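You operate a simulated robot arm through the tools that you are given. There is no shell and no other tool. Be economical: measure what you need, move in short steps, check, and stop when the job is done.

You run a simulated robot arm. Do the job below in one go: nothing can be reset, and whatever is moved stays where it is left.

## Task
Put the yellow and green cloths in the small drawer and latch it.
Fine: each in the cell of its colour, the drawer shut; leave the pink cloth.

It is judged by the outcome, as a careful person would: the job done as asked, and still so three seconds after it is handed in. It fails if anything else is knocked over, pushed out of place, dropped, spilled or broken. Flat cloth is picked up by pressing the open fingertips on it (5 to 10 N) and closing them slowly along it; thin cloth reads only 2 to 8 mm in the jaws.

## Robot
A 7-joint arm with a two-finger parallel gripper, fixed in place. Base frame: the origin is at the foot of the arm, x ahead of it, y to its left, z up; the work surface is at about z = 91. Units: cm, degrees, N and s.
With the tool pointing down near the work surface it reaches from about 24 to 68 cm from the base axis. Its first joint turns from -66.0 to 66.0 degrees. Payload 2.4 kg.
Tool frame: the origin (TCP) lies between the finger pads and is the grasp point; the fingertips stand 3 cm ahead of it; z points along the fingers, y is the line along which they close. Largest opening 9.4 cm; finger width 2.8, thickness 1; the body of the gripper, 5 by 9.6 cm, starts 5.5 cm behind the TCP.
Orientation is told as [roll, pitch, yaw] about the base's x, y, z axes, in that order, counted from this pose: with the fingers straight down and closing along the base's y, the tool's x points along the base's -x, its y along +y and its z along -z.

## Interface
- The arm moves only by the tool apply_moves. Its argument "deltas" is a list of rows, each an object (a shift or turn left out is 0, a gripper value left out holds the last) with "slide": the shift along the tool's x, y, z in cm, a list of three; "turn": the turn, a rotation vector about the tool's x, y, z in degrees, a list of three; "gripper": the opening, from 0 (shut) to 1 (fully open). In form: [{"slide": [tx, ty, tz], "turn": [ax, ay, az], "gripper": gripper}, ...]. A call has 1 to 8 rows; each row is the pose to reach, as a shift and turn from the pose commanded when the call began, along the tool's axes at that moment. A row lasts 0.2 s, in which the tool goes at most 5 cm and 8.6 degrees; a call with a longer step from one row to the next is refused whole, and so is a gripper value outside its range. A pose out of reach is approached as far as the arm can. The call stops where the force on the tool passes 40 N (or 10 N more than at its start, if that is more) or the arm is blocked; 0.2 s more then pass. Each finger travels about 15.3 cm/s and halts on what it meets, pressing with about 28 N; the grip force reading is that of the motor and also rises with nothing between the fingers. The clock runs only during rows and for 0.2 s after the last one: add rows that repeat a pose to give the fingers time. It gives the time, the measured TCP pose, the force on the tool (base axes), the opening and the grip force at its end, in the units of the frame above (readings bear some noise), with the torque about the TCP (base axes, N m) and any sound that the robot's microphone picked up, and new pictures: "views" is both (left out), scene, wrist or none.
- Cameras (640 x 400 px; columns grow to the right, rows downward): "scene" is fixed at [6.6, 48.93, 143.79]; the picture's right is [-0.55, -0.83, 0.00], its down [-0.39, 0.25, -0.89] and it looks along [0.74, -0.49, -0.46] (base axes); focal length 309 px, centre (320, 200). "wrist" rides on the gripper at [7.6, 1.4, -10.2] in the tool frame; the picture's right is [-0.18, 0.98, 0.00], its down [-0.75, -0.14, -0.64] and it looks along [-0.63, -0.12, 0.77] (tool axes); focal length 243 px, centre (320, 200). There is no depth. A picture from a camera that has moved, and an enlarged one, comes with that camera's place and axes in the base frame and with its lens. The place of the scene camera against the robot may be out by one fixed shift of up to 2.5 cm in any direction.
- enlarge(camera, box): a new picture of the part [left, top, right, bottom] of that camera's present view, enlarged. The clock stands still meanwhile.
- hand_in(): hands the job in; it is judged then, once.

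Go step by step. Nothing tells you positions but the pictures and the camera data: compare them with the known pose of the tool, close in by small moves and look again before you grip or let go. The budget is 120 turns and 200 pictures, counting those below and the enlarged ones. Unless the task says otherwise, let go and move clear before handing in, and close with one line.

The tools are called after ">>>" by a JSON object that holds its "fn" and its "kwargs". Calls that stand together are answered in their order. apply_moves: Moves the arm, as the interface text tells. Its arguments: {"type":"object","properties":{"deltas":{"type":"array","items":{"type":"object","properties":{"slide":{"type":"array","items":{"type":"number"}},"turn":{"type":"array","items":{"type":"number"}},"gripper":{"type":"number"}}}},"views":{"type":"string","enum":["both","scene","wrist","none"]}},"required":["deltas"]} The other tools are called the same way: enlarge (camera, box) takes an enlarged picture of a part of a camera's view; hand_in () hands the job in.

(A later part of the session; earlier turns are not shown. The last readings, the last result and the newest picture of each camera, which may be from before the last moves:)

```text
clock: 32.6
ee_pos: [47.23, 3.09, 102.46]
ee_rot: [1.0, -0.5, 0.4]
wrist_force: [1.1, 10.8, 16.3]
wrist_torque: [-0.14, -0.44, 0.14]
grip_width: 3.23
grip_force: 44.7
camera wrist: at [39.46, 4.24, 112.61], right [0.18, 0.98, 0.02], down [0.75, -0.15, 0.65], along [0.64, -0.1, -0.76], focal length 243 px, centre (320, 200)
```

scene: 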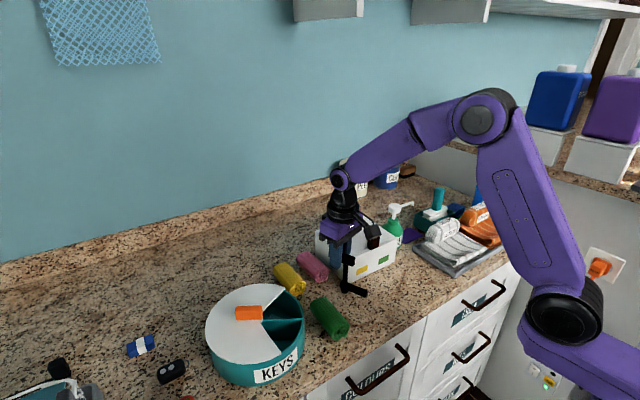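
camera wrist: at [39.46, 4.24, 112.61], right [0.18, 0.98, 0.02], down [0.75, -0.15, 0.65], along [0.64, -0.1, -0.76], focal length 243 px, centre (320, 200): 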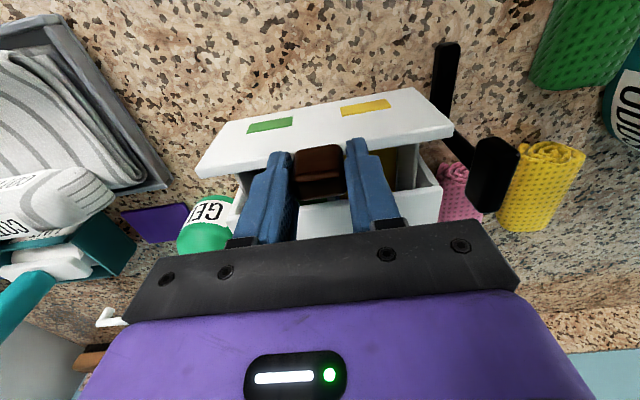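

It slides well, with a 5 cm opening started. Continuing.

>>> {"fn": "apply_moves", "kwargs": {"deltas": [{"slide": [1, 0.1, 0.05]}, {"slide": [2, 0.14, 0.1]}, {"slide": [3, 0.18, 0.1]}, {"slide": [4, 0.22, 0.1]}, {"slide": [5, 0.26, 0.1]}, {"slide": [5, 0.26, 0.1]}], "views": "both"}}

```text
clock: 33.1
ee_pos: [46.28, 2.95, 102.36]
ee_rot: [1.0, -0.7, 0.2]
wrist_force: [-0.1, 0.4, 4.8]
wrist_torque: [-0.22, -0.02, -0.11]
grip_width: 3.24
grip_force: 44.9
stopped in row 2: the force on the tool passed its limit at 43 N (the readings are from after the stop); the commanded pose is now the measured one
camera wrist: at [38.37, 4.26, 112.58], right [0.18, 0.98, 0.02], down [0.75, -0.15, 0.65], along [0.64, -0.1, -0.76], focal length 243 px, centre (320, 200)
```

scene: 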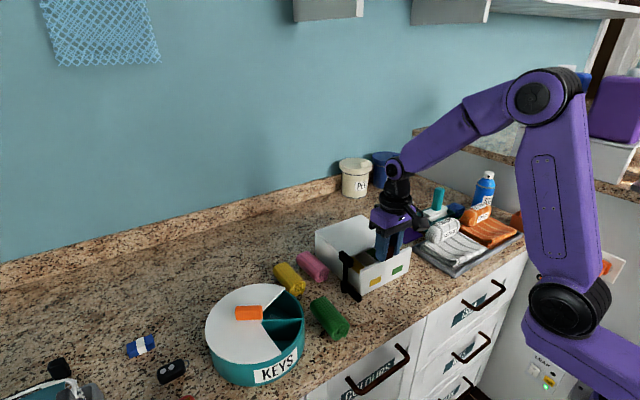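
wrist: 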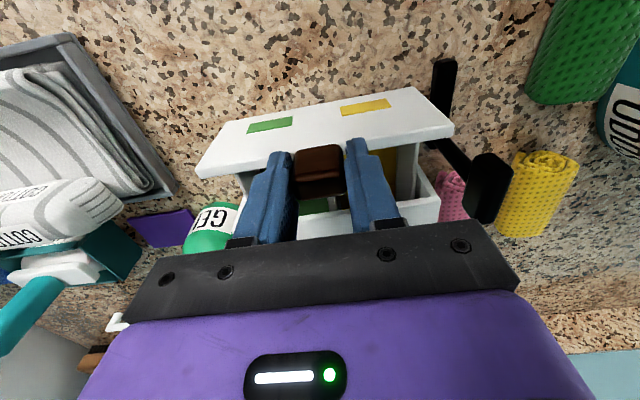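

>>> {"fn": "enlarge", "kwargs": {"camera": "scene", "box": [300, 205, 430, 315]}}

>>> {"fn": "enlarge", "kwargs": {"camera": "wrist", "box": [340, 40, 540, 240]}}

```text
3.64 times, centred on (365, 260) of scene
camera zoom: at [6.6, 48.93, 143.79], right [-0.55, -0.83, 0.0], down [-0.39, 0.25, -0.89], along [0.74, -0.49, -0.46], focal length 1123 px, centre (156, -18)
```

zoom: 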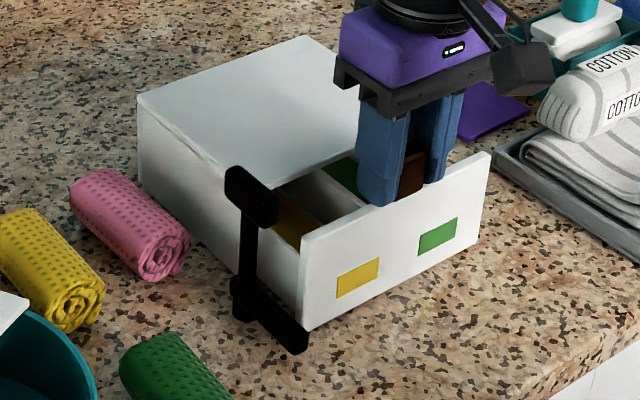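

```text
2.00 times, centred on (440, 140) of wrist
camera zoom: at [38.37, 4.26, 112.58], right [0.18, 0.98, 0.02], down [0.75, -0.15, 0.65], along [0.64, -0.1, -0.76], focal length 485 px, centre (80, 320)
```

zoom: 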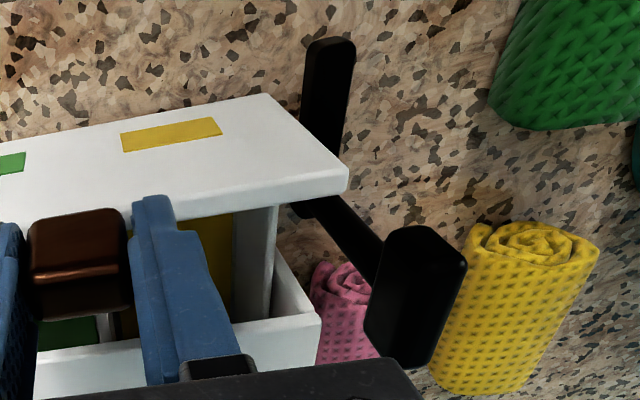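

The opening is 5 cm and the latch bar isn't touching the panel. I'll try again gently to tell a travel stop from a jam.

>>> {"fn": "apply_moves", "kwargs": {"deltas": [{"slide": [0.2, 0, 0]}, {"slide": [0.4, 0, 0]}, {"slide": [0.6, 0, 0]}, {"slide": [0.8, 0, 0]}], "views": "none"}}

```text
clock: 34.1
ee_pos: [45.47, 3.01, 102.28]
ee_rot: [1.1, -0.6, 0.5]
wrist_force: [0.7, 7.2, 8.4]
wrist_torque: [0.28, -0.12, 0.08]
grip_width: 3.24
grip_force: 45.1
```

No hard stop, it was only a transient. Continuing slowly.

>>> {"fn": "apply_moves", "kwargs": {"deltas": [{"slide": [0.4, 0.05, 0]}, {"slide": [0.8, 0.05, 0]}, {"slide": [1.2, 0.08, 0]}, {"slide": [1.6, 0.1, 0]}, {"slide": [2.0, 0.1, 0]}, {"slide": [2.4, 0.1, 0]}, {"slide": [2.8, 0.1, 0]}, {"slide": [3.2, 0.1, 0]}], "views": "both"}}

```text
clock: 35.9
ee_pos: [42.15, 3.01, 102.41]
ee_rot: [1.1, -0.9, 0.3]
wrist_force: [0.6, -6.5, 38.8]
wrist_torque: [-0.39, 0.81, -0.03]
grip_width: 3.23
grip_force: 44.9
camera wrist: at [34.31, 4.27, 112.54], right [0.18, 0.98, 0.02], down [0.74, -0.15, 0.65], along [0.64, -0.1, -0.76], focal length 243 px, centre (320, 200)
```

scene: 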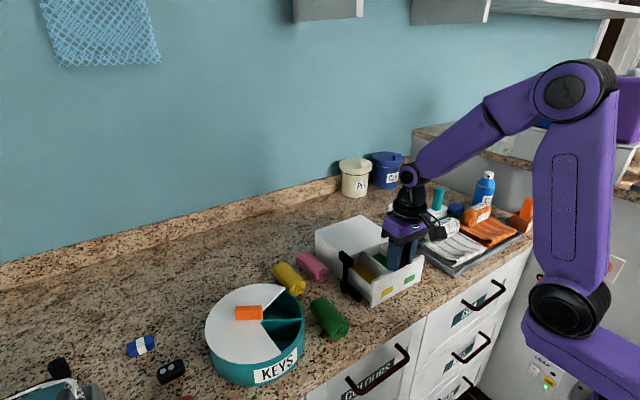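
wrist: 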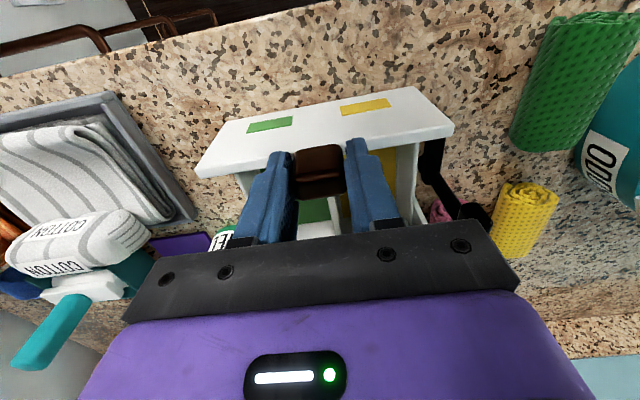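

>>> {"fn": "apply_moves", "kwargs": {"deltas": [{"slide": [0, 0, -0.3]}, {"slide": [0.4, 0, -0.3]}, {"slide": [0.8, 0, -0.3]}, {"slide": [1.2, 0, -0.3]}, {"slide": [1.6, 0, -0.3]}, {"slide": [1.6, 0, -0.3]}], "views": "scene"}}

>>> {"fn": "enlarge", "kwargs": {"camera": "scene", "box": [300, 205, 440, 315]}}

```text
clock: 37.2
ee_pos: [40.48, 3.08, 102.36]
ee_rot: [1.0, 0.0, 0.4]
wrist_force: [0.4, 0.1, -2.9]
wrist_torque: [0.03, -0.19, -0.05]
grip_width: 3.26
grip_force: 45.2
stopped in row 6: the force on the tool passed its limit at 51 N (the readings are from after the stop); the commanded pose is now the measured one
```

scene: 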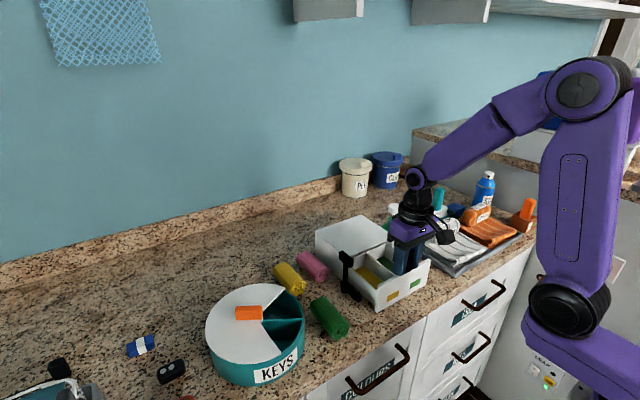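

```text
3.64 times, centred on (370, 260) of scene
camera zoom: at [6.61, 48.94, 143.79], right [-0.55, -0.83, 0.0], down [-0.39, 0.25, -0.89], along [0.74, -0.49, -0.46], focal length 1123 px, centre (138, -18)
```

zoom: 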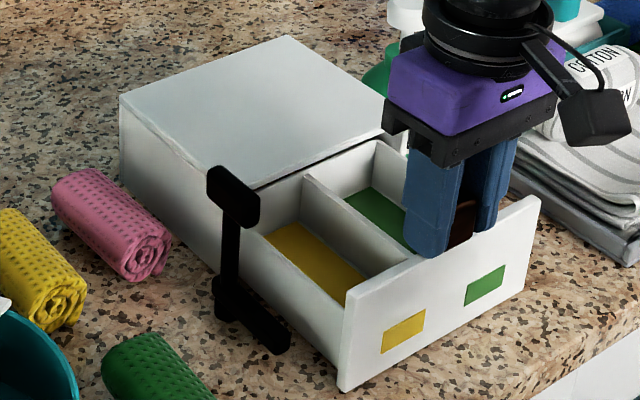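

The drawer is 10.8 cm open at its stop, and both coloured cells are visible. Releasing the knob and lifting to look inside.

>>> {"fn": "apply_moves", "kwargs": {"deltas": [{"gripper": 0.4}, {"gripper": 0.6}, {"slide": [0, 0, -4]}, {"slide": [0, 0, -9]}, {"slide": [-2, 4, -13]}, {"slide": [-2, 6, -14], "gripper": 0.9}, {"slide": [-2, 6, -14], "gripper": 0.9}], "views": "wrist"}}

```text
refused: row 5 steps farther than a row can; nothing moved
```

>>> {"fn": "apply_moves", "kwargs": {"deltas": [{"gripper": 0.4}, {"gripper": 0.6}, {"slide": [0, 0, -4]}, {"slide": [0, 0, -8]}, {"slide": [0, 2, -12]}, {"slide": [0, 5, -14], "gripper": 0.8}, {"slide": [0, 5, -14], "gripper": 0.8}], "views": "wrist"}}

```text
clock: 38.8
ee_pos: [40.4, 7.63, 116.29]
ee_rot: [1.0, -0.1, 0.3]
wrist_force: [0.4, -0.3, 0.4]
wrist_torque: [0.01, 0.03, 0.01]
grip_width: 7.52
grip_force: 0.0
camera wrist: at [32.67, 8.96, 126.63], right [0.18, 0.98, 0.02], down [0.75, -0.15, 0.64], along [0.63, -0.1, -0.77], focal length 243 px, centre (320, 200)
```

wrist: 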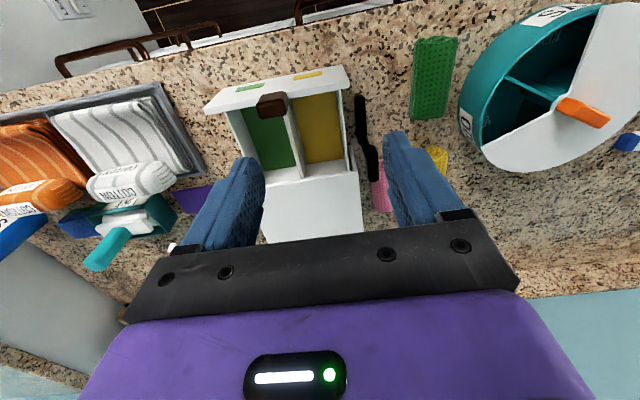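

>>> {"fn": "enlarge", "kwargs": {"camera": "wrist", "box": [200, 20, 480, 200]}}

```text
2.22 times, centred on (340, 110) of wrist
camera zoom: at [32.67, 8.96, 126.63], right [0.18, 0.98, 0.02], down [0.75, -0.15, 0.64], along [0.63, -0.1, -0.77], focal length 539 px, centre (276, 400)
```

zoom: 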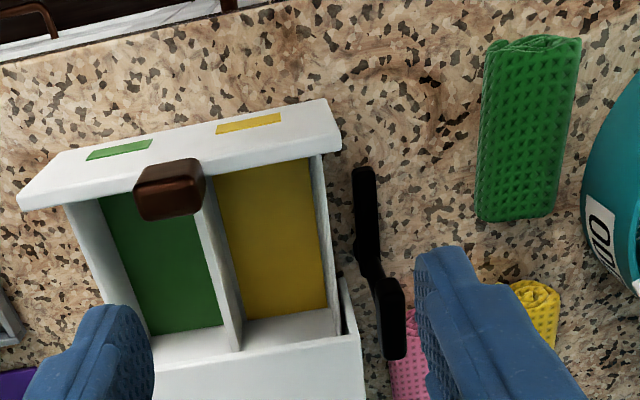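

The drawer interior is clear: the yellow cell spans about y 4–9.8 and the green cell about y -3.6–2.6, both x 42.5–53. The green roll is centred at about (43.3, 22), 9 × 4.6 cm. Moving above it.

>>> {"fn": "apply_moves", "kwargs": {"deltas": [{"slide": [-1, 4, 0], "gripper": 0.66}, {"slide": [-2, 8, 0]}, {"slide": [-2.8, 12, 2]}, {"slide": [-2.8, 14.3, 6]}, {"slide": [-2.8, 14.3, 8]}, {"slide": [-2.8, 14.3, 8]}], "views": "wrist"}}

>>> {"fn": "enlarge", "kwargs": {"camera": "scene", "box": [230, 190, 390, 350]}}

```text
clock: 40.2
ee_pos: [43.19, 22.12, 108.67]
ee_rot: [0.9, -0.1, 0.2]
wrist_force: [-0.1, 0.1, 0.5]
wrist_torque: [0.02, 0.0, -0.02]
grip_width: 6.19
grip_force: 0.0
camera wrist: at [35.38, 23.41, 118.9], right [0.18, 0.98, 0.02], down [0.75, -0.15, 0.64], along [0.63, -0.1, -0.77], focal length 243 px, centre (320, 200)
```

wrist: 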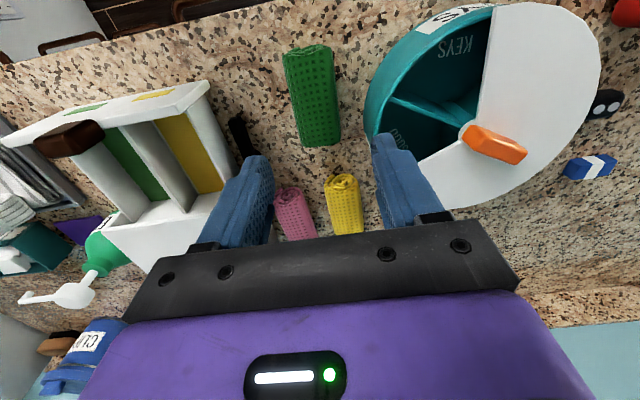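

```text
2.50 times, centred on (310, 270) of scene
camera zoom: at [6.6, 48.94, 143.79], right [-0.55, -0.83, 0.0], down [-0.39, 0.25, -0.89], along [0.74, -0.49, -0.46], focal length 772 px, centre (345, 25)
```

zoom: 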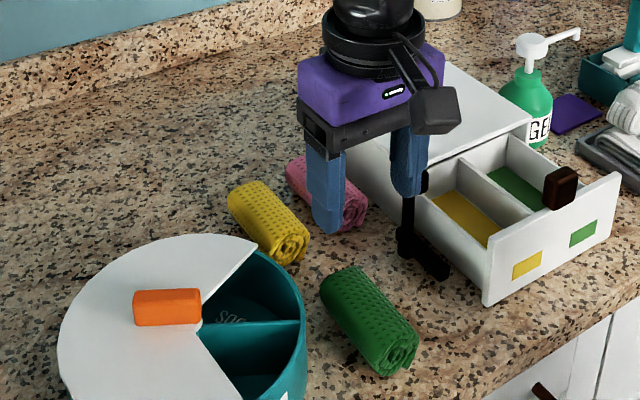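

The green roll is centred at about (43.6, 21.9), and the teal container edge is at y≈26.3. I'll narrow the opening a bit and descend around the roll.

>>> {"fn": "apply_moves", "kwargs": {"deltas": [{"slide": [-0.4, -0.25, 3], "turn": [0.9, 0, 3], "gripper": 0.59}, {"slide": [-0.4, -0.25, 6], "turn": [0.9, 0, 3], "gripper": 0.59}, {"slide": [-0.4, -0.25, 8.5], "turn": [0.9, 0, 3], "gripper": 0.59}, {"slide": [-0.4, -0.25, 8.5], "turn": [0.9, 0, 3], "gripper": 0.59}], "views": "wrist"}}

>>> {"fn": "enlarge", "kwargs": {"camera": "scene", "box": [260, 230, 390, 360]}}

```text
clock: 41.2
ee_pos: [43.42, 22.03, 100.21]
ee_rot: [0.2, -0.2, -2.6]
wrist_force: [1.2, -0.4, -0.3]
wrist_torque: [0.04, 0.0, 0.02]
grip_width: 5.52
grip_force: 0.0
camera wrist: at [35.89, 23.98, 110.45], right [0.23, 0.97, 0.0], down [0.75, -0.18, 0.64], along [0.63, -0.15, -0.77], focal length 243 px, centre (320, 200)
```

wrist: 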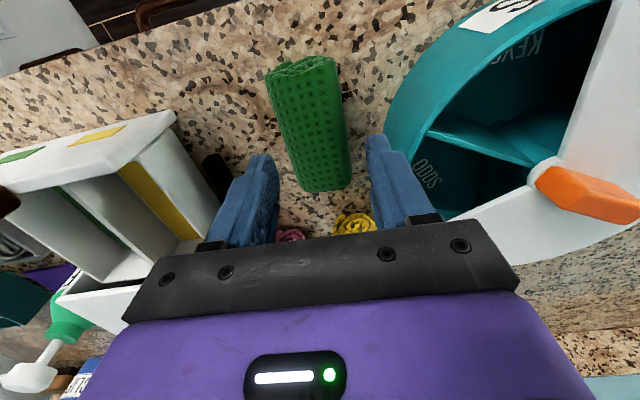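

```text
3.08 times, centred on (325, 295) of scene
camera zoom: at [6.6, 48.93, 143.79], right [-0.55, -0.83, 0.0], down [-0.39, 0.25, -0.89], along [0.74, -0.49, -0.46], focal length 950 px, centre (305, -92)
```

zoom: 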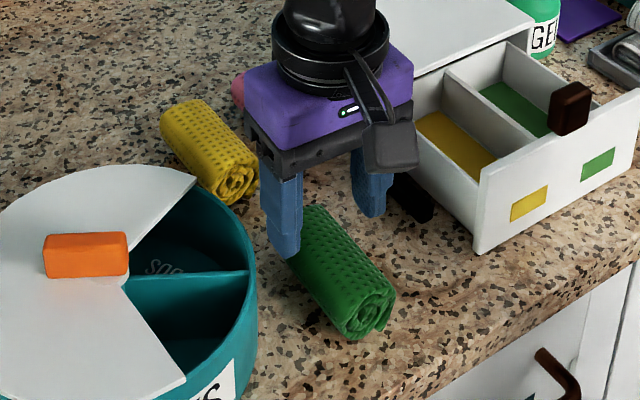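

>>> {"fn": "apply_moves", "kwargs": {"deltas": [{"slide": [-0.3, -0.25, 0], "turn": [0, 0, 1.3]}, {"slide": [-0.3, -0.25, 2], "turn": [0, 0, 1.3]}, {"slide": [-0.3, -0.25, 4], "turn": [0, 0, 1.3]}, {"slide": [-0.3, -0.25, 4], "turn": [0, 0, 1.3]}], "views": "wrist"}}

>>> {"fn": "enlarge", "kwargs": {"camera": "scene", "box": [260, 230, 390, 360]}}

```text
clock: 42.2
ee_pos: [43.4, 21.95, 96.29]
ee_rot: [0.1, -0.1, -4.0]
wrist_force: [-0.1, 0.1, -0.4]
wrist_torque: [0.01, 0.01, 0.01]
grip_width: 5.56
grip_force: 0.1
camera wrist: at [35.85, 23.88, 106.56], right [0.25, 0.97, 0.0], down [0.74, -0.19, 0.64], along [0.62, -0.16, -0.77], focal length 243 px, centre (320, 200)
```

wrist: 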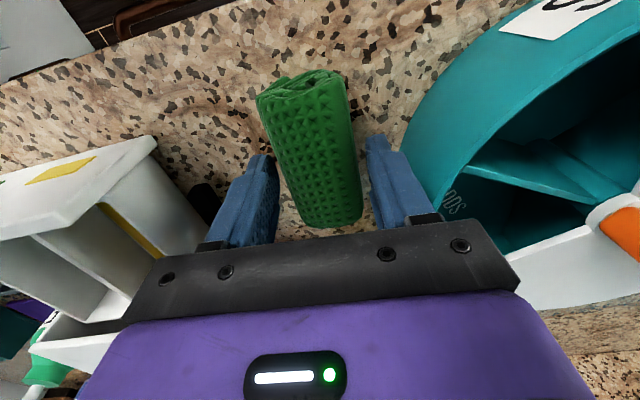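

```text
3.08 times, centred on (325, 295) of scene
camera zoom: at [6.6, 48.93, 143.79], right [-0.55, -0.83, 0.0], down [-0.39, 0.25, -0.89], along [0.74, -0.49, -0.46], focal length 950 px, centre (305, -92)
```

zoom: 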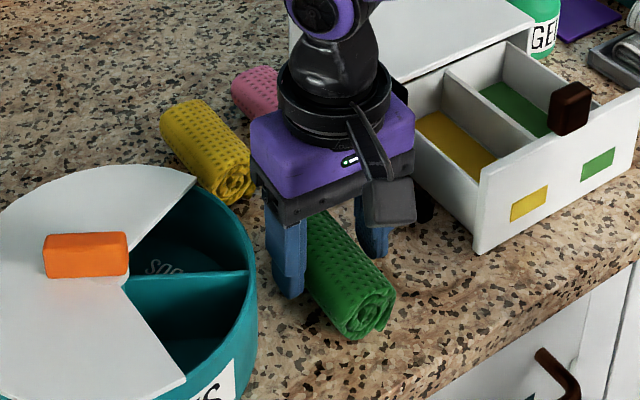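

The fingers straddle the roll with tips at about mid-height. Closing slowly.

>>> {"fn": "apply_moves", "kwargs": {"deltas": [{"gripper": 0.52}, {"gripper": 0.46}, {"gripper": 0.4}, {"gripper": 0.35}, {"gripper": 0.35}], "views": "wrist"}}

```text
clock: 43.4
ee_pos: [43.37, 21.81, 96.33]
ee_rot: [0.0, 0.0, -3.9]
wrist_force: [0.0, -0.2, -0.3]
wrist_torque: [-0.02, 0.02, 0.0]
grip_width: 4.52
grip_force: 28.4
camera wrist: at [35.86, 23.87, 106.59], right [0.25, 0.97, 0.0], down [0.74, -0.19, 0.64], along [0.62, -0.16, -0.77], focal length 243 px, centre (320, 200)
```

wrist: 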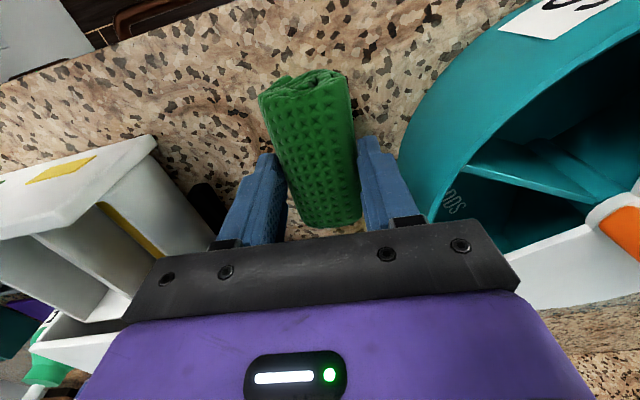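

Gripped (4.5 cm wide). Lifting.

>>> {"fn": "apply_moves", "kwargs": {"deltas": [{"gripper": 0.25}, {"slide": [0, 0, -1]}, {"slide": [0, 0, -3]}, {"slide": [0, 0, -7]}, {"slide": [0, 0, -11]}, {"slide": [0, 0, -15]}, {"slide": [0, 0, -15]}], "views": "both"}}

```text
clock: 45.0
ee_pos: [43.63, 21.5, 111.54]
ee_rot: [0.1, 0.0, -3.9]
wrist_force: [-0.5, 0.0, -0.4]
wrist_torque: [0.03, 0.01, 0.0]
grip_width: 4.51
grip_force: 28.2
camera wrist: at [36.0, 23.38, 121.92], right [0.25, 0.97, 0.0], down [0.74, -0.19, 0.64], along [0.62, -0.16, -0.77], focal length 243 px, centre (320, 200)
```

scene: 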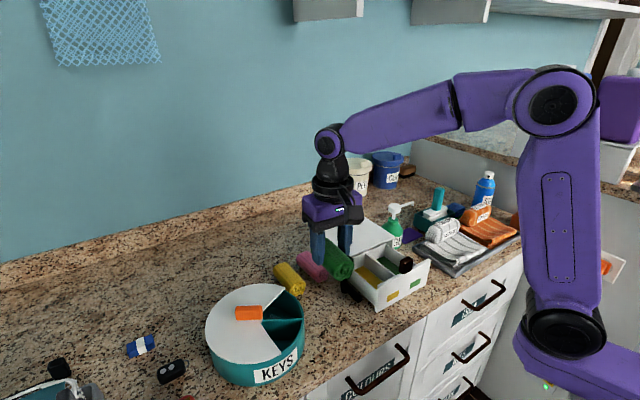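
wrist: 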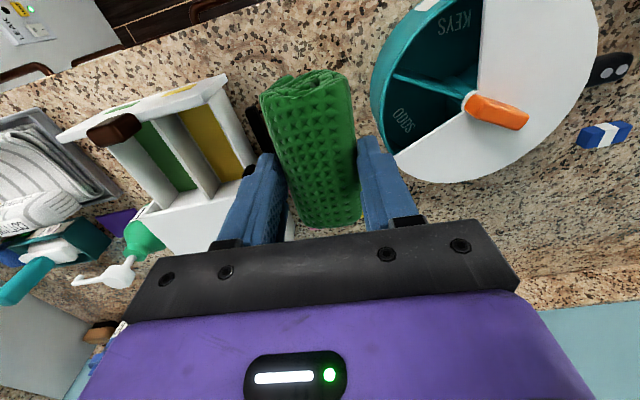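

The roll is held firmly. I'll zoom in on the drawer from here to measure the green cell exactly.

>>> {"fn": "enlarge", "kwargs": {"camera": "wrist", "box": [50, 60, 270, 260]}}

>>> {"fn": "enlarge", "kwargs": {"camera": "scene", "box": [310, 200, 440, 320]}}

```text
2.00 times, centred on (160, 160) of wrist
camera zoom: at [36.0, 23.38, 121.92], right [0.25, 0.97, 0.0], down [0.74, -0.19, 0.64], along [0.62, -0.16, -0.77], focal length 485 px, centre (640, 280)
```

zoom: 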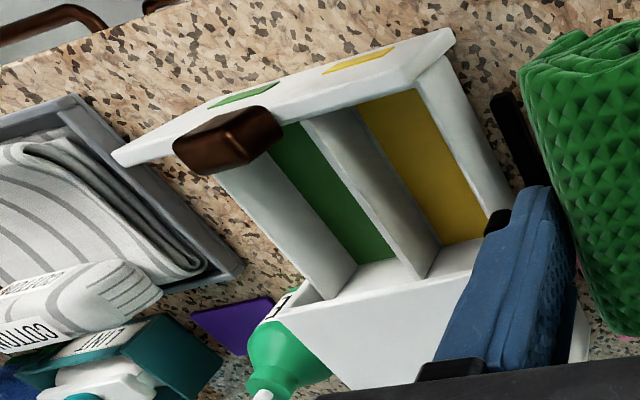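

```text
3.33 times, centred on (375, 260) of scene
camera zoom: at [6.6, 48.93, 143.79], right [-0.55, -0.83, 0.0], down [-0.39, 0.25, -0.89], along [0.74, -0.49, -0.46], focal length 1029 px, centre (137, 0)
```

zoom: 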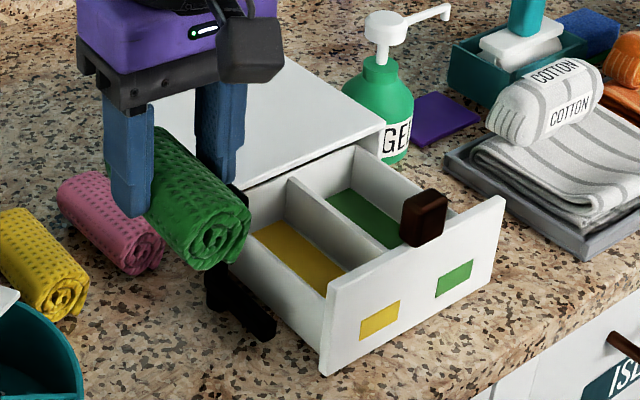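

The green cell spans y≈-4.0–2.9 (walls top at z≈96), open between x≈41 and the lid at 51.4. I'm carrying the roll above it, with target TCP (46.4, -0.8).

>>> {"fn": "apply_moves", "kwargs": {"deltas": [{"slide": [-0.9, -4.4, 0], "turn": [0, 0, -1]}, {"slide": [-1.8, -8.8, 0], "turn": [0, 0, -2]}, {"slide": [-2.7, -13.2, 0], "turn": [0, 0, -2.5]}, {"slide": [-3.6, -17.6, 0], "turn": [0, 0, -2.5]}, {"slide": [-4.33, -22.1, 0], "turn": [0, 0, -2.5]}, {"slide": [-4.33, -22.1, 3], "turn": [0, 0, -2.5]}, {"slide": [-4.33, -22.1, 3], "turn": [0, 0, -2.5]}], "views": "both"}}

>>> {"fn": "enlarge", "kwargs": {"camera": "scene", "box": [310, 180, 450, 310]}}

```text
clock: 46.6
ee_pos: [46.61, -0.66, 108.06]
ee_rot: [0.1, 0.0, -1.5]
wrist_force: [0.4, -0.2, 0.6]
wrist_torque: [0.01, 0.02, 0.0]
grip_width: 4.48
grip_force: 28.0
camera wrist: at [38.98, 0.99, 118.33], right [0.21, 0.98, 0.0], down [0.75, -0.16, 0.64], along [0.63, -0.13, -0.77], focal length 243 px, centre (320, 200)
```

scene: 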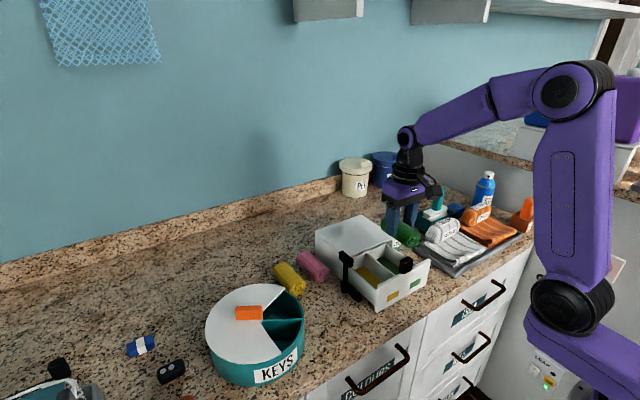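
wrist: 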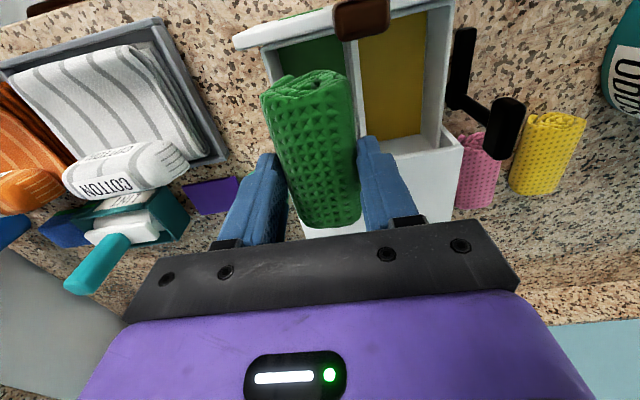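

```text
3.08 times, centred on (380, 245) of scene
camera zoom: at [6.61, 48.93, 143.79], right [-0.55, -0.83, 0.0], down [-0.39, 0.25, -0.89], along [0.74, -0.49, -0.46], focal length 950 px, centre (135, 62)
```

zoom: 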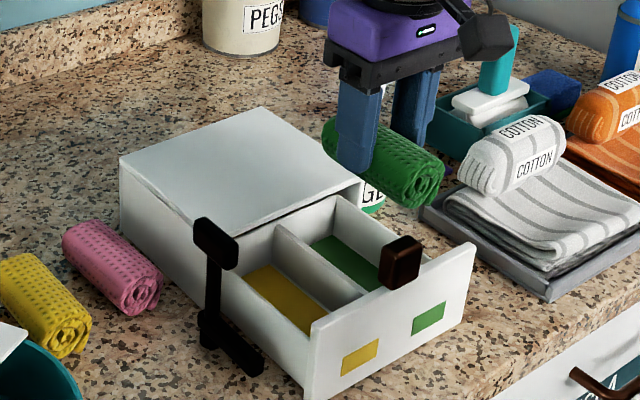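

>>> {"fn": "apply_moves", "kwargs": {"deltas": [{"slide": [0.15, -0.15, 2]}, {"slide": [0.15, -0.15, 4]}, {"slide": [0.15, -0.15, 5.5]}, {"slide": [0.15, -0.15, 5.5]}], "views": "wrist"}}

>>> {"fn": "enlarge", "kwargs": {"camera": "scene", "box": [330, 190, 450, 310]}}

```text
clock: 47.6
ee_pos: [46.48, -0.69, 102.67]
ee_rot: [0.1, 0.0, -1.5]
wrist_force: [0.0, 0.1, -0.4]
wrist_torque: [0.01, 0.03, 0.01]
grip_width: 4.51
grip_force: 27.3
camera wrist: at [38.84, 1.0, 113.03], right [0.21, 0.98, 0.0], down [0.75, -0.16, 0.64], along [0.63, -0.13, -0.77], focal length 243 px, centre (320, 200)
```

wrist: 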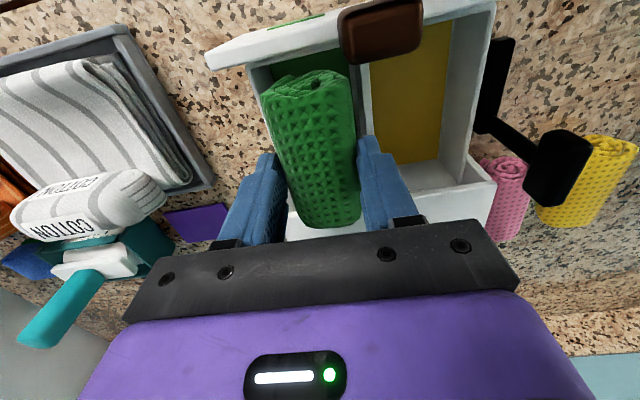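

```text
3.33 times, centred on (390, 250) of scene
camera zoom: at [6.61, 48.93, 143.79], right [-0.55, -0.83, 0.0], down [-0.39, 0.25, -0.89], along [0.74, -0.49, -0.46], focal length 1029 px, centre (87, 33)
```

zoom: 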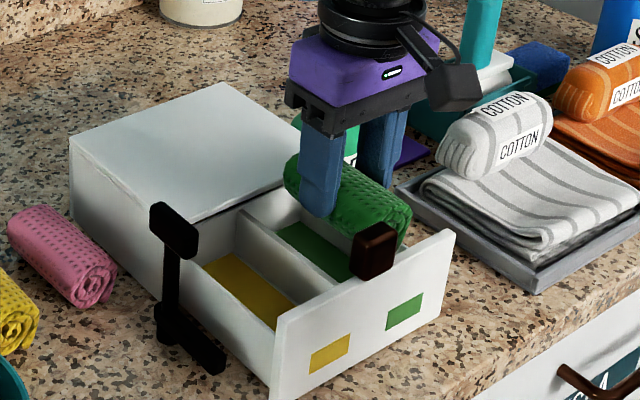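

The roll is centred between the cell walls. Lowering gently and watching force.

>>> {"fn": "apply_moves", "kwargs": {"deltas": [{"slide": [0.1, -0.05, 0.6]}, {"slide": [0.1, -0.05, 1.2]}, {"slide": [0.1, -0.05, 1.8]}, {"slide": [0.1, -0.05, 2.4]}, {"slide": [0.1, -0.05, 2.4]}], "views": "wrist"}}

>>> {"fn": "enlarge", "kwargs": {"camera": "scene", "box": [330, 190, 450, 310]}}

```text
clock: 48.8
ee_pos: [46.46, -0.64, 100.4]
ee_rot: [0.0, 0.0, -1.4]
wrist_force: [-0.2, -0.6, -0.4]
wrist_torque: [0.01, 0.02, 0.0]
grip_width: 4.51
grip_force: 28.2
camera wrist: at [38.73, 1.03, 110.71], right [0.21, 0.98, 0.0], down [0.75, -0.16, 0.64], along [0.63, -0.13, -0.77], focal length 243 px, centre (320, 200)
```

wrist: 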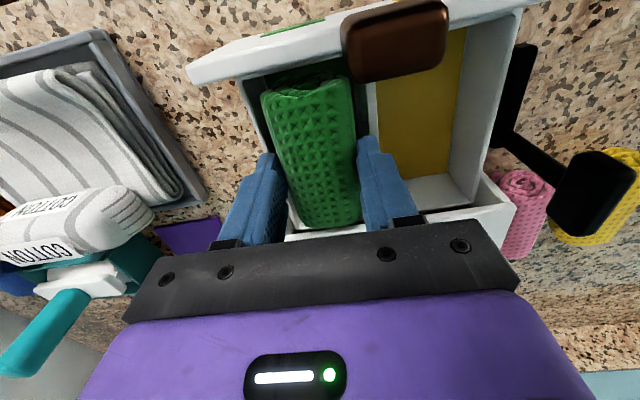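

```text
3.33 times, centred on (390, 250) of scene
camera zoom: at [6.61, 48.93, 143.79], right [-0.55, -0.83, 0.0], down [-0.39, 0.25, -0.89], along [0.74, -0.49, -0.46], focal length 1029 px, centre (87, 33)
```

zoom: 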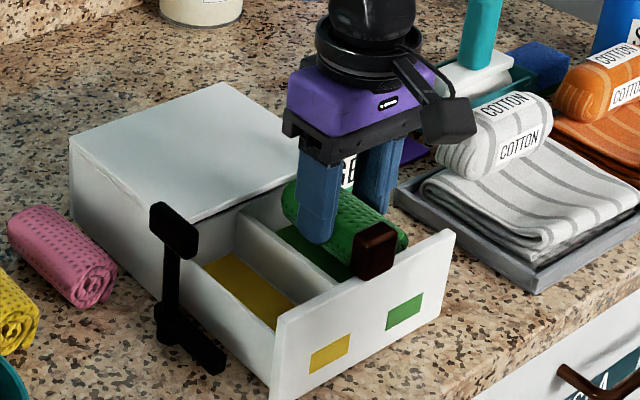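

>>> {"fn": "apply_moves", "kwargs": {"deltas": [{"slide": [0, -0.05, 0.5]}, {"slide": [0, -0.05, 1.0]}, {"slide": [0, -0.05, 1.3]}, {"slide": [0, -0.05, 1.3]}], "views": "wrist"}}

>>> {"fn": "enlarge", "kwargs": {"camera": "scene", "box": [330, 190, 450, 310]}}

```text
clock: 49.8
ee_pos: [46.35, -0.79, 99.17]
ee_rot: [0.1, -0.4, -1.5]
wrist_force: [-0.1, -2.7, 20.0]
wrist_torque: [-0.73, 0.22, 0.0]
grip_width: 4.49
grip_force: 27.8
camera wrist: at [38.65, 0.96, 109.43], right [0.21, 0.98, 0.0], down [0.75, -0.16, 0.65], along [0.63, -0.13, -0.76], focal length 243 px, centre (320, 200)
```

wrist: 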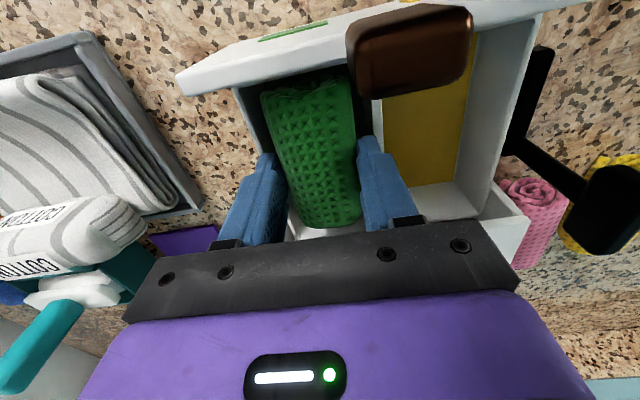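

```text
3.33 times, centred on (390, 250) of scene
camera zoom: at [6.57, 48.93, 143.79], right [-0.55, -0.83, 0.0], down [-0.39, 0.25, -0.89], along [0.74, -0.49, -0.46], focal length 1029 px, centre (87, 33)
```

zoom: 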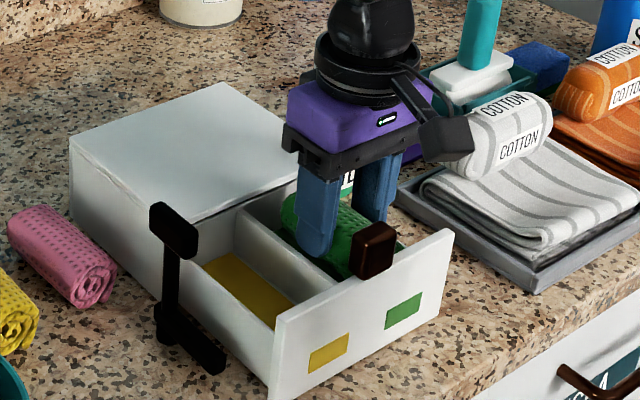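

The left fingertip rests on the cell wall top (z≈96.1), with the roll hanging inside the cell about 2 cm above its floor. I'll back off 0.3 cm and open.

>>> {"fn": "apply_moves", "kwargs": {"deltas": [{"slide": [0, 0, -0.35]}, {"slide": [0, 0, -0.35], "gripper": 0.5}, {"slide": [0, 0, -0.35], "gripper": 0.56}, {"slide": [0, 0, -0.35], "gripper": 0.6}, {"slide": [0, 0, -3]}, {"slide": [0, 0, -7]}, {"slide": [0, 0, -11]}, {"slide": [0, 0, -11]}], "views": "wrist"}}

>>> {"fn": "enlarge", "kwargs": {"camera": "scene", "box": [310, 190, 450, 310]}}

```text
clock: 51.6
ee_pos: [46.33, -0.66, 110.02]
ee_rot: [0.1, 0.0, -1.5]
wrist_force: [1.0, -0.3, 0.0]
wrist_torque: [-0.02, 0.0, -0.02]
grip_width: 5.63
grip_force: 0.0
camera wrist: at [38.72, 0.99, 120.27], right [0.21, 0.98, 0.0], down [0.75, -0.16, 0.64], along [0.63, -0.13, -0.77], focal length 243 px, centre (320, 200)
```

wrist: 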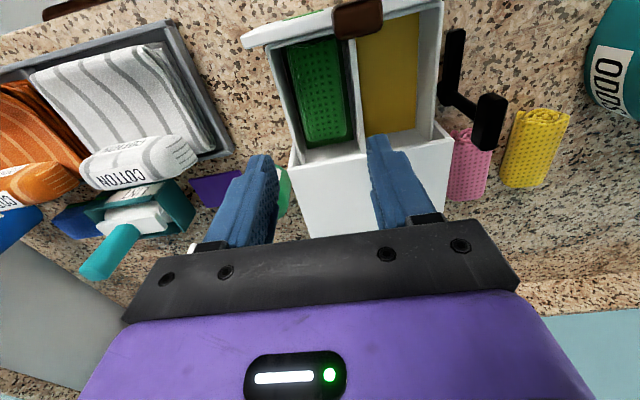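

```text
3.33 times, centred on (380, 250) of scene
camera zoom: at [6.6, 48.93, 143.79], right [-0.55, -0.83, 0.0], down [-0.39, 0.25, -0.89], along [0.74, -0.49, -0.46], focal length 1029 px, centre (120, 33)
```

zoom: 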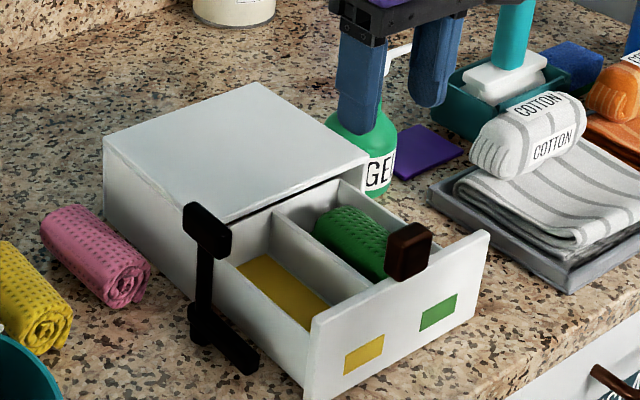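

Green sits neatly in its green cell. Now moving above the yellow roll near (58.5, 23.4).

>>> {"fn": "apply_moves", "kwargs": {"deltas": [{"slide": [-1.5, 4, -1]}, {"slide": [-3, 8, -1]}, {"slide": [-5, 12, -1]}, {"slide": [-7, 16, -1]}, {"slide": [-9, 20, -1]}, {"slide": [-10.5, 23.5, 0]}, {"slide": [-10.5, 23.5, 0]}], "views": "wrist"}}

```text
clock: 53.2
ee_pos: [57.72, 22.38, 109.96]
ee_rot: [0.0, 0.0, -1.4]
wrist_force: [0.1, -0.3, 0.5]
wrist_torque: [0.01, 0.04, 0.02]
grip_width: 5.65
grip_force: 0.0
camera wrist: at [50.14, 24.09, 120.22], right [0.21, 0.98, 0.0], down [0.75, -0.16, 0.64], along [0.63, -0.13, -0.77], focal length 243 px, centre (320, 200)
```

wrist: 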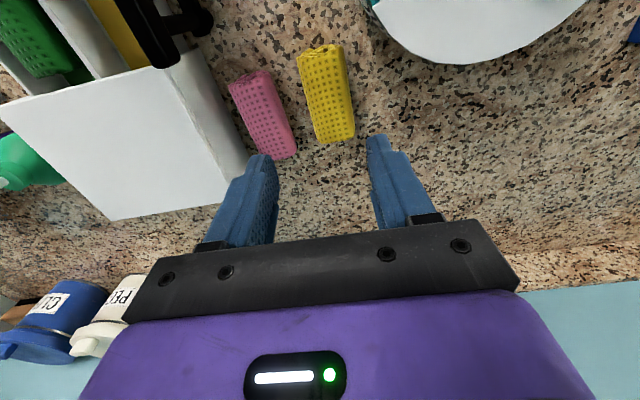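

Yellow roll is centred at (58.7, 23.2), aligned with x; pink is 2.5 cm away. Descending.

>>> {"fn": "apply_moves", "kwargs": {"deltas": [{"slide": [-0.98, 0.8, 3], "turn": [0, 0, -1.6]}, {"slide": [-0.98, 0.8, 6], "turn": [0, 0, -1.6]}, {"slide": [-0.98, 0.8, 9], "turn": [0, 0, -1.6]}, {"slide": [-0.98, 0.8, 9], "turn": [0, 0, -1.6]}], "views": "wrist"}}

>>> {"fn": "enlarge", "kwargs": {"camera": "scene", "box": [230, 210, 360, 330]}}

```text
clock: 54.2
ee_pos: [58.4, 23.48, 101.09]
ee_rot: [0.1, -0.1, 0.2]
wrist_force: [1.3, -0.3, 0.1]
wrist_torque: [-0.04, 0.01, 0.01]
grip_width: 5.66
grip_force: 0.0
camera wrist: at [50.71, 24.92, 111.31], right [0.18, 0.98, 0.0], down [0.75, -0.14, 0.64], along [0.63, -0.11, -0.77], focal length 243 px, centre (320, 200)
```

wrist: 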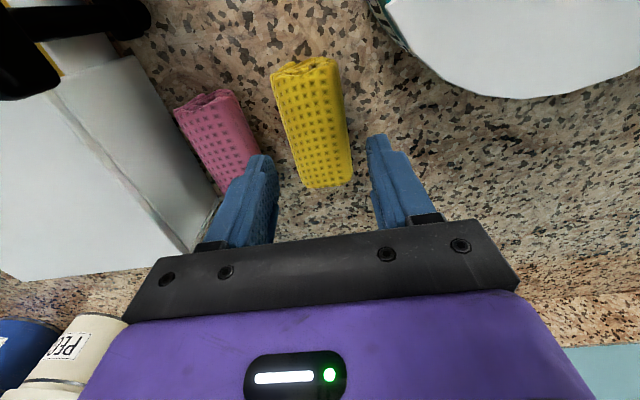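

```text
3.33 times, centred on (295, 270) of scene
camera zoom: at [6.6, 48.93, 143.79], right [-0.55, -0.83, 0.0], down [-0.39, 0.25, -0.89], along [0.74, -0.49, -0.46], focal length 1029 px, centre (403, -33)
```

zoom: 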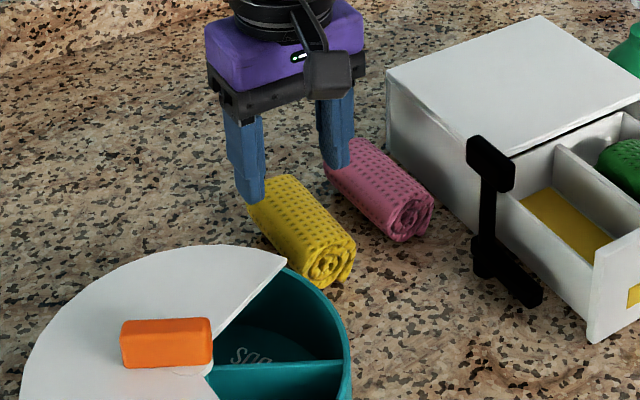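

>>> {"fn": "apply_moves", "kwargs": {"deltas": [{"slide": [-0.2, -0.1, 1.6], "turn": [0, 0, 2]}, {"slide": [-0.2, -0.1, 3.2], "turn": [0, 0, 2]}, {"slide": [-0.2, -0.1, 4.75], "turn": [0, 0, 2]}, {"slide": [-0.2, -0.1, 4.75], "turn": [0, 0, 2]}], "views": "wrist"}}

>>> {"fn": "enlarge", "kwargs": {"camera": "scene", "box": [230, 210, 360, 330]}}

```text
clock: 55.2
ee_pos: [58.69, 23.42, 96.26]
ee_rot: [0.1, -0.1, -1.9]
wrist_force: [0.4, 0.9, 0.5]
wrist_torque: [0.0, -0.01, -0.02]
grip_width: 5.64
grip_force: 0.1
camera wrist: at [50.99, 25.09, 106.6], right [0.22, 0.98, 0.0], down [0.75, -0.17, 0.64], along [0.63, -0.14, -0.77], focal length 243 px, centre (320, 200)
```

wrist: 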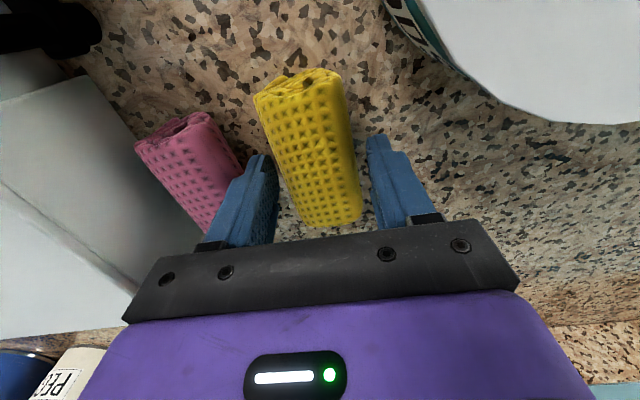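

```text
3.33 times, centred on (295, 270) of scene
camera zoom: at [6.6, 48.93, 143.79], right [-0.55, -0.83, 0.0], down [-0.39, 0.25, -0.89], along [0.74, -0.49, -0.46], focal length 1029 px, centre (403, -33)
```

zoom: 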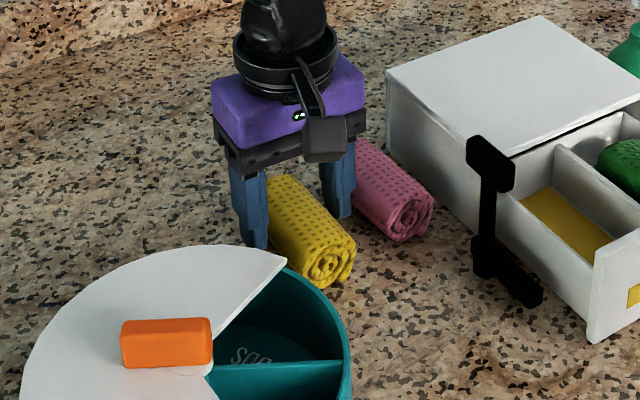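

Straddled cleanly and clear of pink. Closing and lifting.

>>> {"fn": "apply_moves", "kwargs": {"deltas": [{"gripper": 0.52}, {"gripper": 0.46}, {"gripper": 0.38}, {"gripper": 0.25}, {"gripper": 0.25}, {"slide": [0, 0, -2]}, {"slide": [0, 0, -6]}, {"slide": [0, 0, -6]}], "views": "wrist"}}

```text
clock: 57.0
ee_pos: [58.34, 23.32, 102.18]
ee_rot: [0.1, -0.2, -1.8]
wrist_force: [-0.3, 0.7, -0.4]
wrist_torque: [0.02, -0.01, -0.02]
grip_width: 4.52
grip_force: 27.6
camera wrist: at [50.74, 25.03, 112.37], right [0.22, 0.98, 0.0], down [0.75, -0.17, 0.64], along [0.63, -0.14, -0.77], focal length 243 px, centre (320, 200)
```

wrist: 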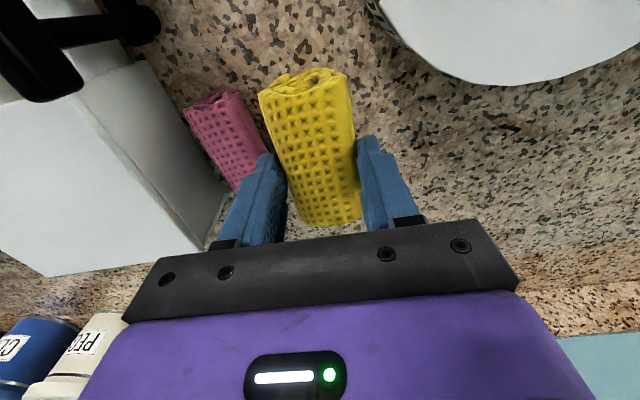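

Yellow is held. Raising and carrying it over the yellow cell, target (46.4, 6.8).

>>> {"fn": "apply_moves", "kwargs": {"deltas": [{"slide": [0, 0, -4.5]}, {"slide": [0, 0, -9]}, {"slide": [2.5, -3.6, -9.5]}, {"slide": [5, -7.2, -9.5]}, {"slide": [7.5, -10.8, -9.5]}, {"slide": [10, -14, -9.5]}, {"slide": [11.9, -16.6, -8]}, {"slide": [11.9, -16.6, -7]}], "views": "none"}}

>>> {"fn": "apply_moves", "kwargs": {"deltas": [{"slide": [0, 0, 0]}], "views": "wrist"}}

>>> {"fn": "enlarge", "kwargs": {"camera": "scene", "box": [310, 180, 450, 310]}}

```text
clock: 58.8
ee_pos: [46.19, 6.78, 109.22]
ee_rot: [0.0, -0.1, -1.8]
wrist_force: [1.2, -0.4, -1.0]
wrist_torque: [0.0, -0.02, -0.01]
grip_width: 4.51
grip_force: 27.4
```

```text
clock: 59.2
ee_pos: [46.34, 6.95, 109.34]
ee_rot: [0.1, -0.1, -1.8]
wrist_force: [0.2, 0.4, -0.2]
wrist_torque: [0.01, 0.01, -0.02]
grip_width: 4.5
grip_force: 27.9
camera wrist: at [38.64, 8.64, 119.61], right [0.22, 0.98, 0.0], down [0.75, -0.17, 0.64], along [0.63, -0.14, -0.77], focal length 243 px, centre (320, 200)
```

wrist: 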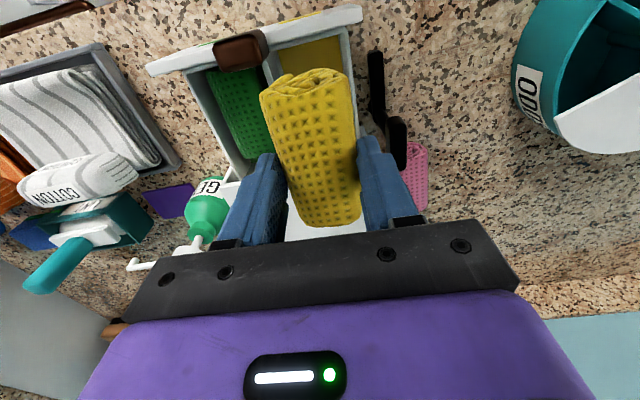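

```text
3.08 times, centred on (380, 245) of scene
camera zoom: at [6.61, 48.93, 143.79], right [-0.55, -0.83, 0.0], down [-0.39, 0.25, -0.89], along [0.74, -0.49, -0.46], focal length 950 px, centre (135, 62)
```

zoom: 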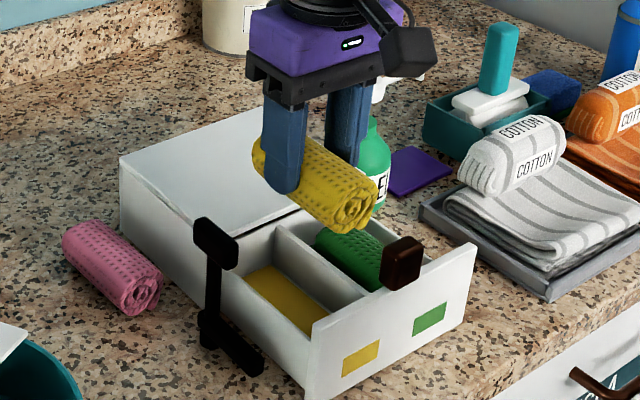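

>>> {"fn": "apply_moves", "kwargs": {"deltas": [{"slide": [0, -0.2, 2.5]}, {"slide": [0, -0.2, 5]}, {"slide": [0, -0.2, 7]}, {"slide": [0, -0.2, 7]}], "views": "wrist"}}

>>> {"fn": "enlarge", "kwargs": {"camera": "scene", "box": [310, 180, 450, 310]}}

```text
clock: 60.2
ee_pos: [46.24, 6.55, 102.3]
ee_rot: [0.1, -0.1, -1.8]
wrist_force: [-0.3, -0.8, -0.5]
wrist_torque: [-0.01, -0.01, -0.01]
grip_width: 4.5
grip_force: 27.7
camera wrist: at [38.58, 8.43, 112.57], right [0.22, 0.98, 0.0], down [0.75, -0.17, 0.64], along [0.63, -0.14, -0.77], focal length 243 px, centre (320, 200)
```

wrist: 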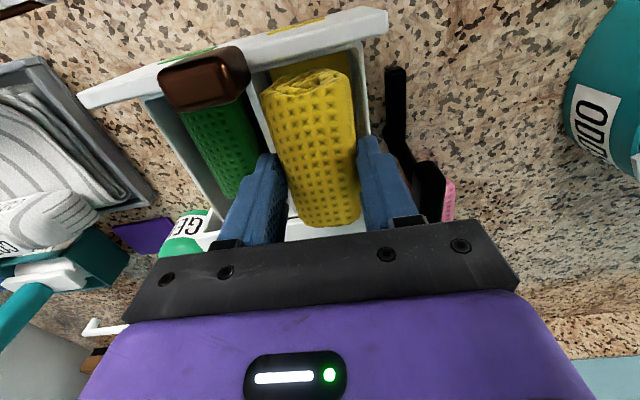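

```text
3.08 times, centred on (380, 245) of scene
camera zoom: at [6.61, 48.93, 143.79], right [-0.55, -0.83, 0.0], down [-0.39, 0.25, -0.89], along [0.74, -0.49, -0.46], focal length 950 px, centre (135, 62)
```

zoom: 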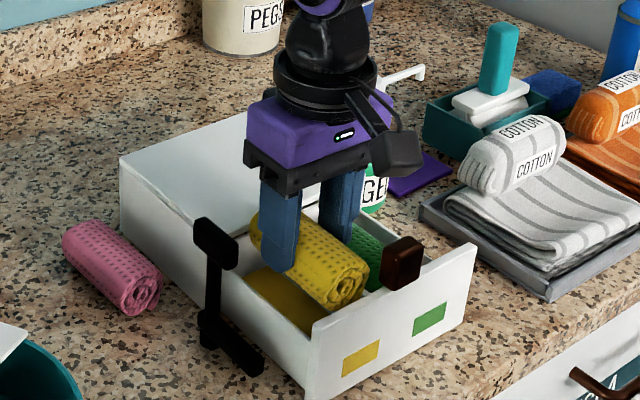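

>>> {"fn": "apply_moves", "kwargs": {"deltas": [{"slide": [0, -0.05, 0.6]}, {"slide": [0, -0.05, 1.2]}, {"slide": [0, -0.05, 1.8]}, {"slide": [0, -0.05, 2.3]}, {"slide": [0, -0.05, 2.3]}], "views": "wrist"}}

>>> {"fn": "enlarge", "kwargs": {"camera": "scene", "box": [310, 180, 450, 310]}}

```text
clock: 61.4
ee_pos: [46.17, 6.73, 99.95]
ee_rot: [0.1, 0.0, -1.8]
wrist_force: [0.9, -0.9, -1.1]
wrist_torque: [0.0, 0.03, 0.01]
grip_width: 4.49
grip_force: 28.0
camera wrist: at [38.56, 8.47, 110.28], right [0.22, 0.98, 0.0], down [0.75, -0.17, 0.64], along [0.63, -0.14, -0.77], focal length 243 px, centre (320, 200)
```

wrist: 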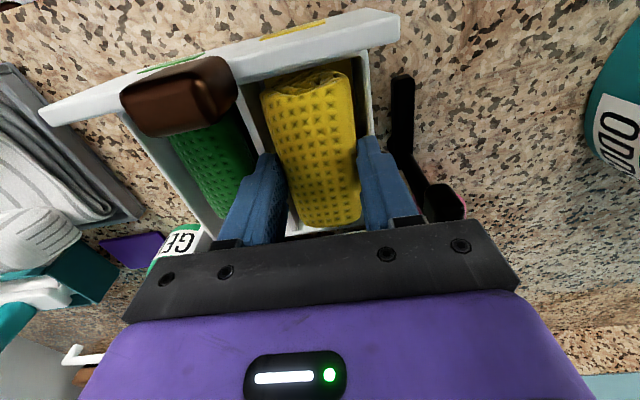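

```text
3.08 times, centred on (380, 245) of scene
camera zoom: at [6.61, 48.93, 143.79], right [-0.55, -0.83, 0.0], down [-0.39, 0.25, -0.89], along [0.74, -0.49, -0.46], focal length 950 px, centre (135, 62)
```

zoom: 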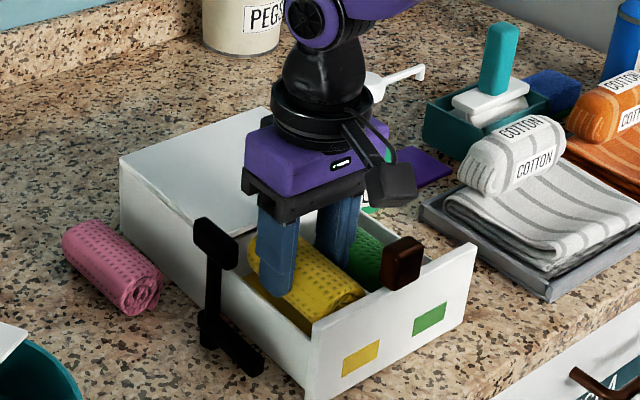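

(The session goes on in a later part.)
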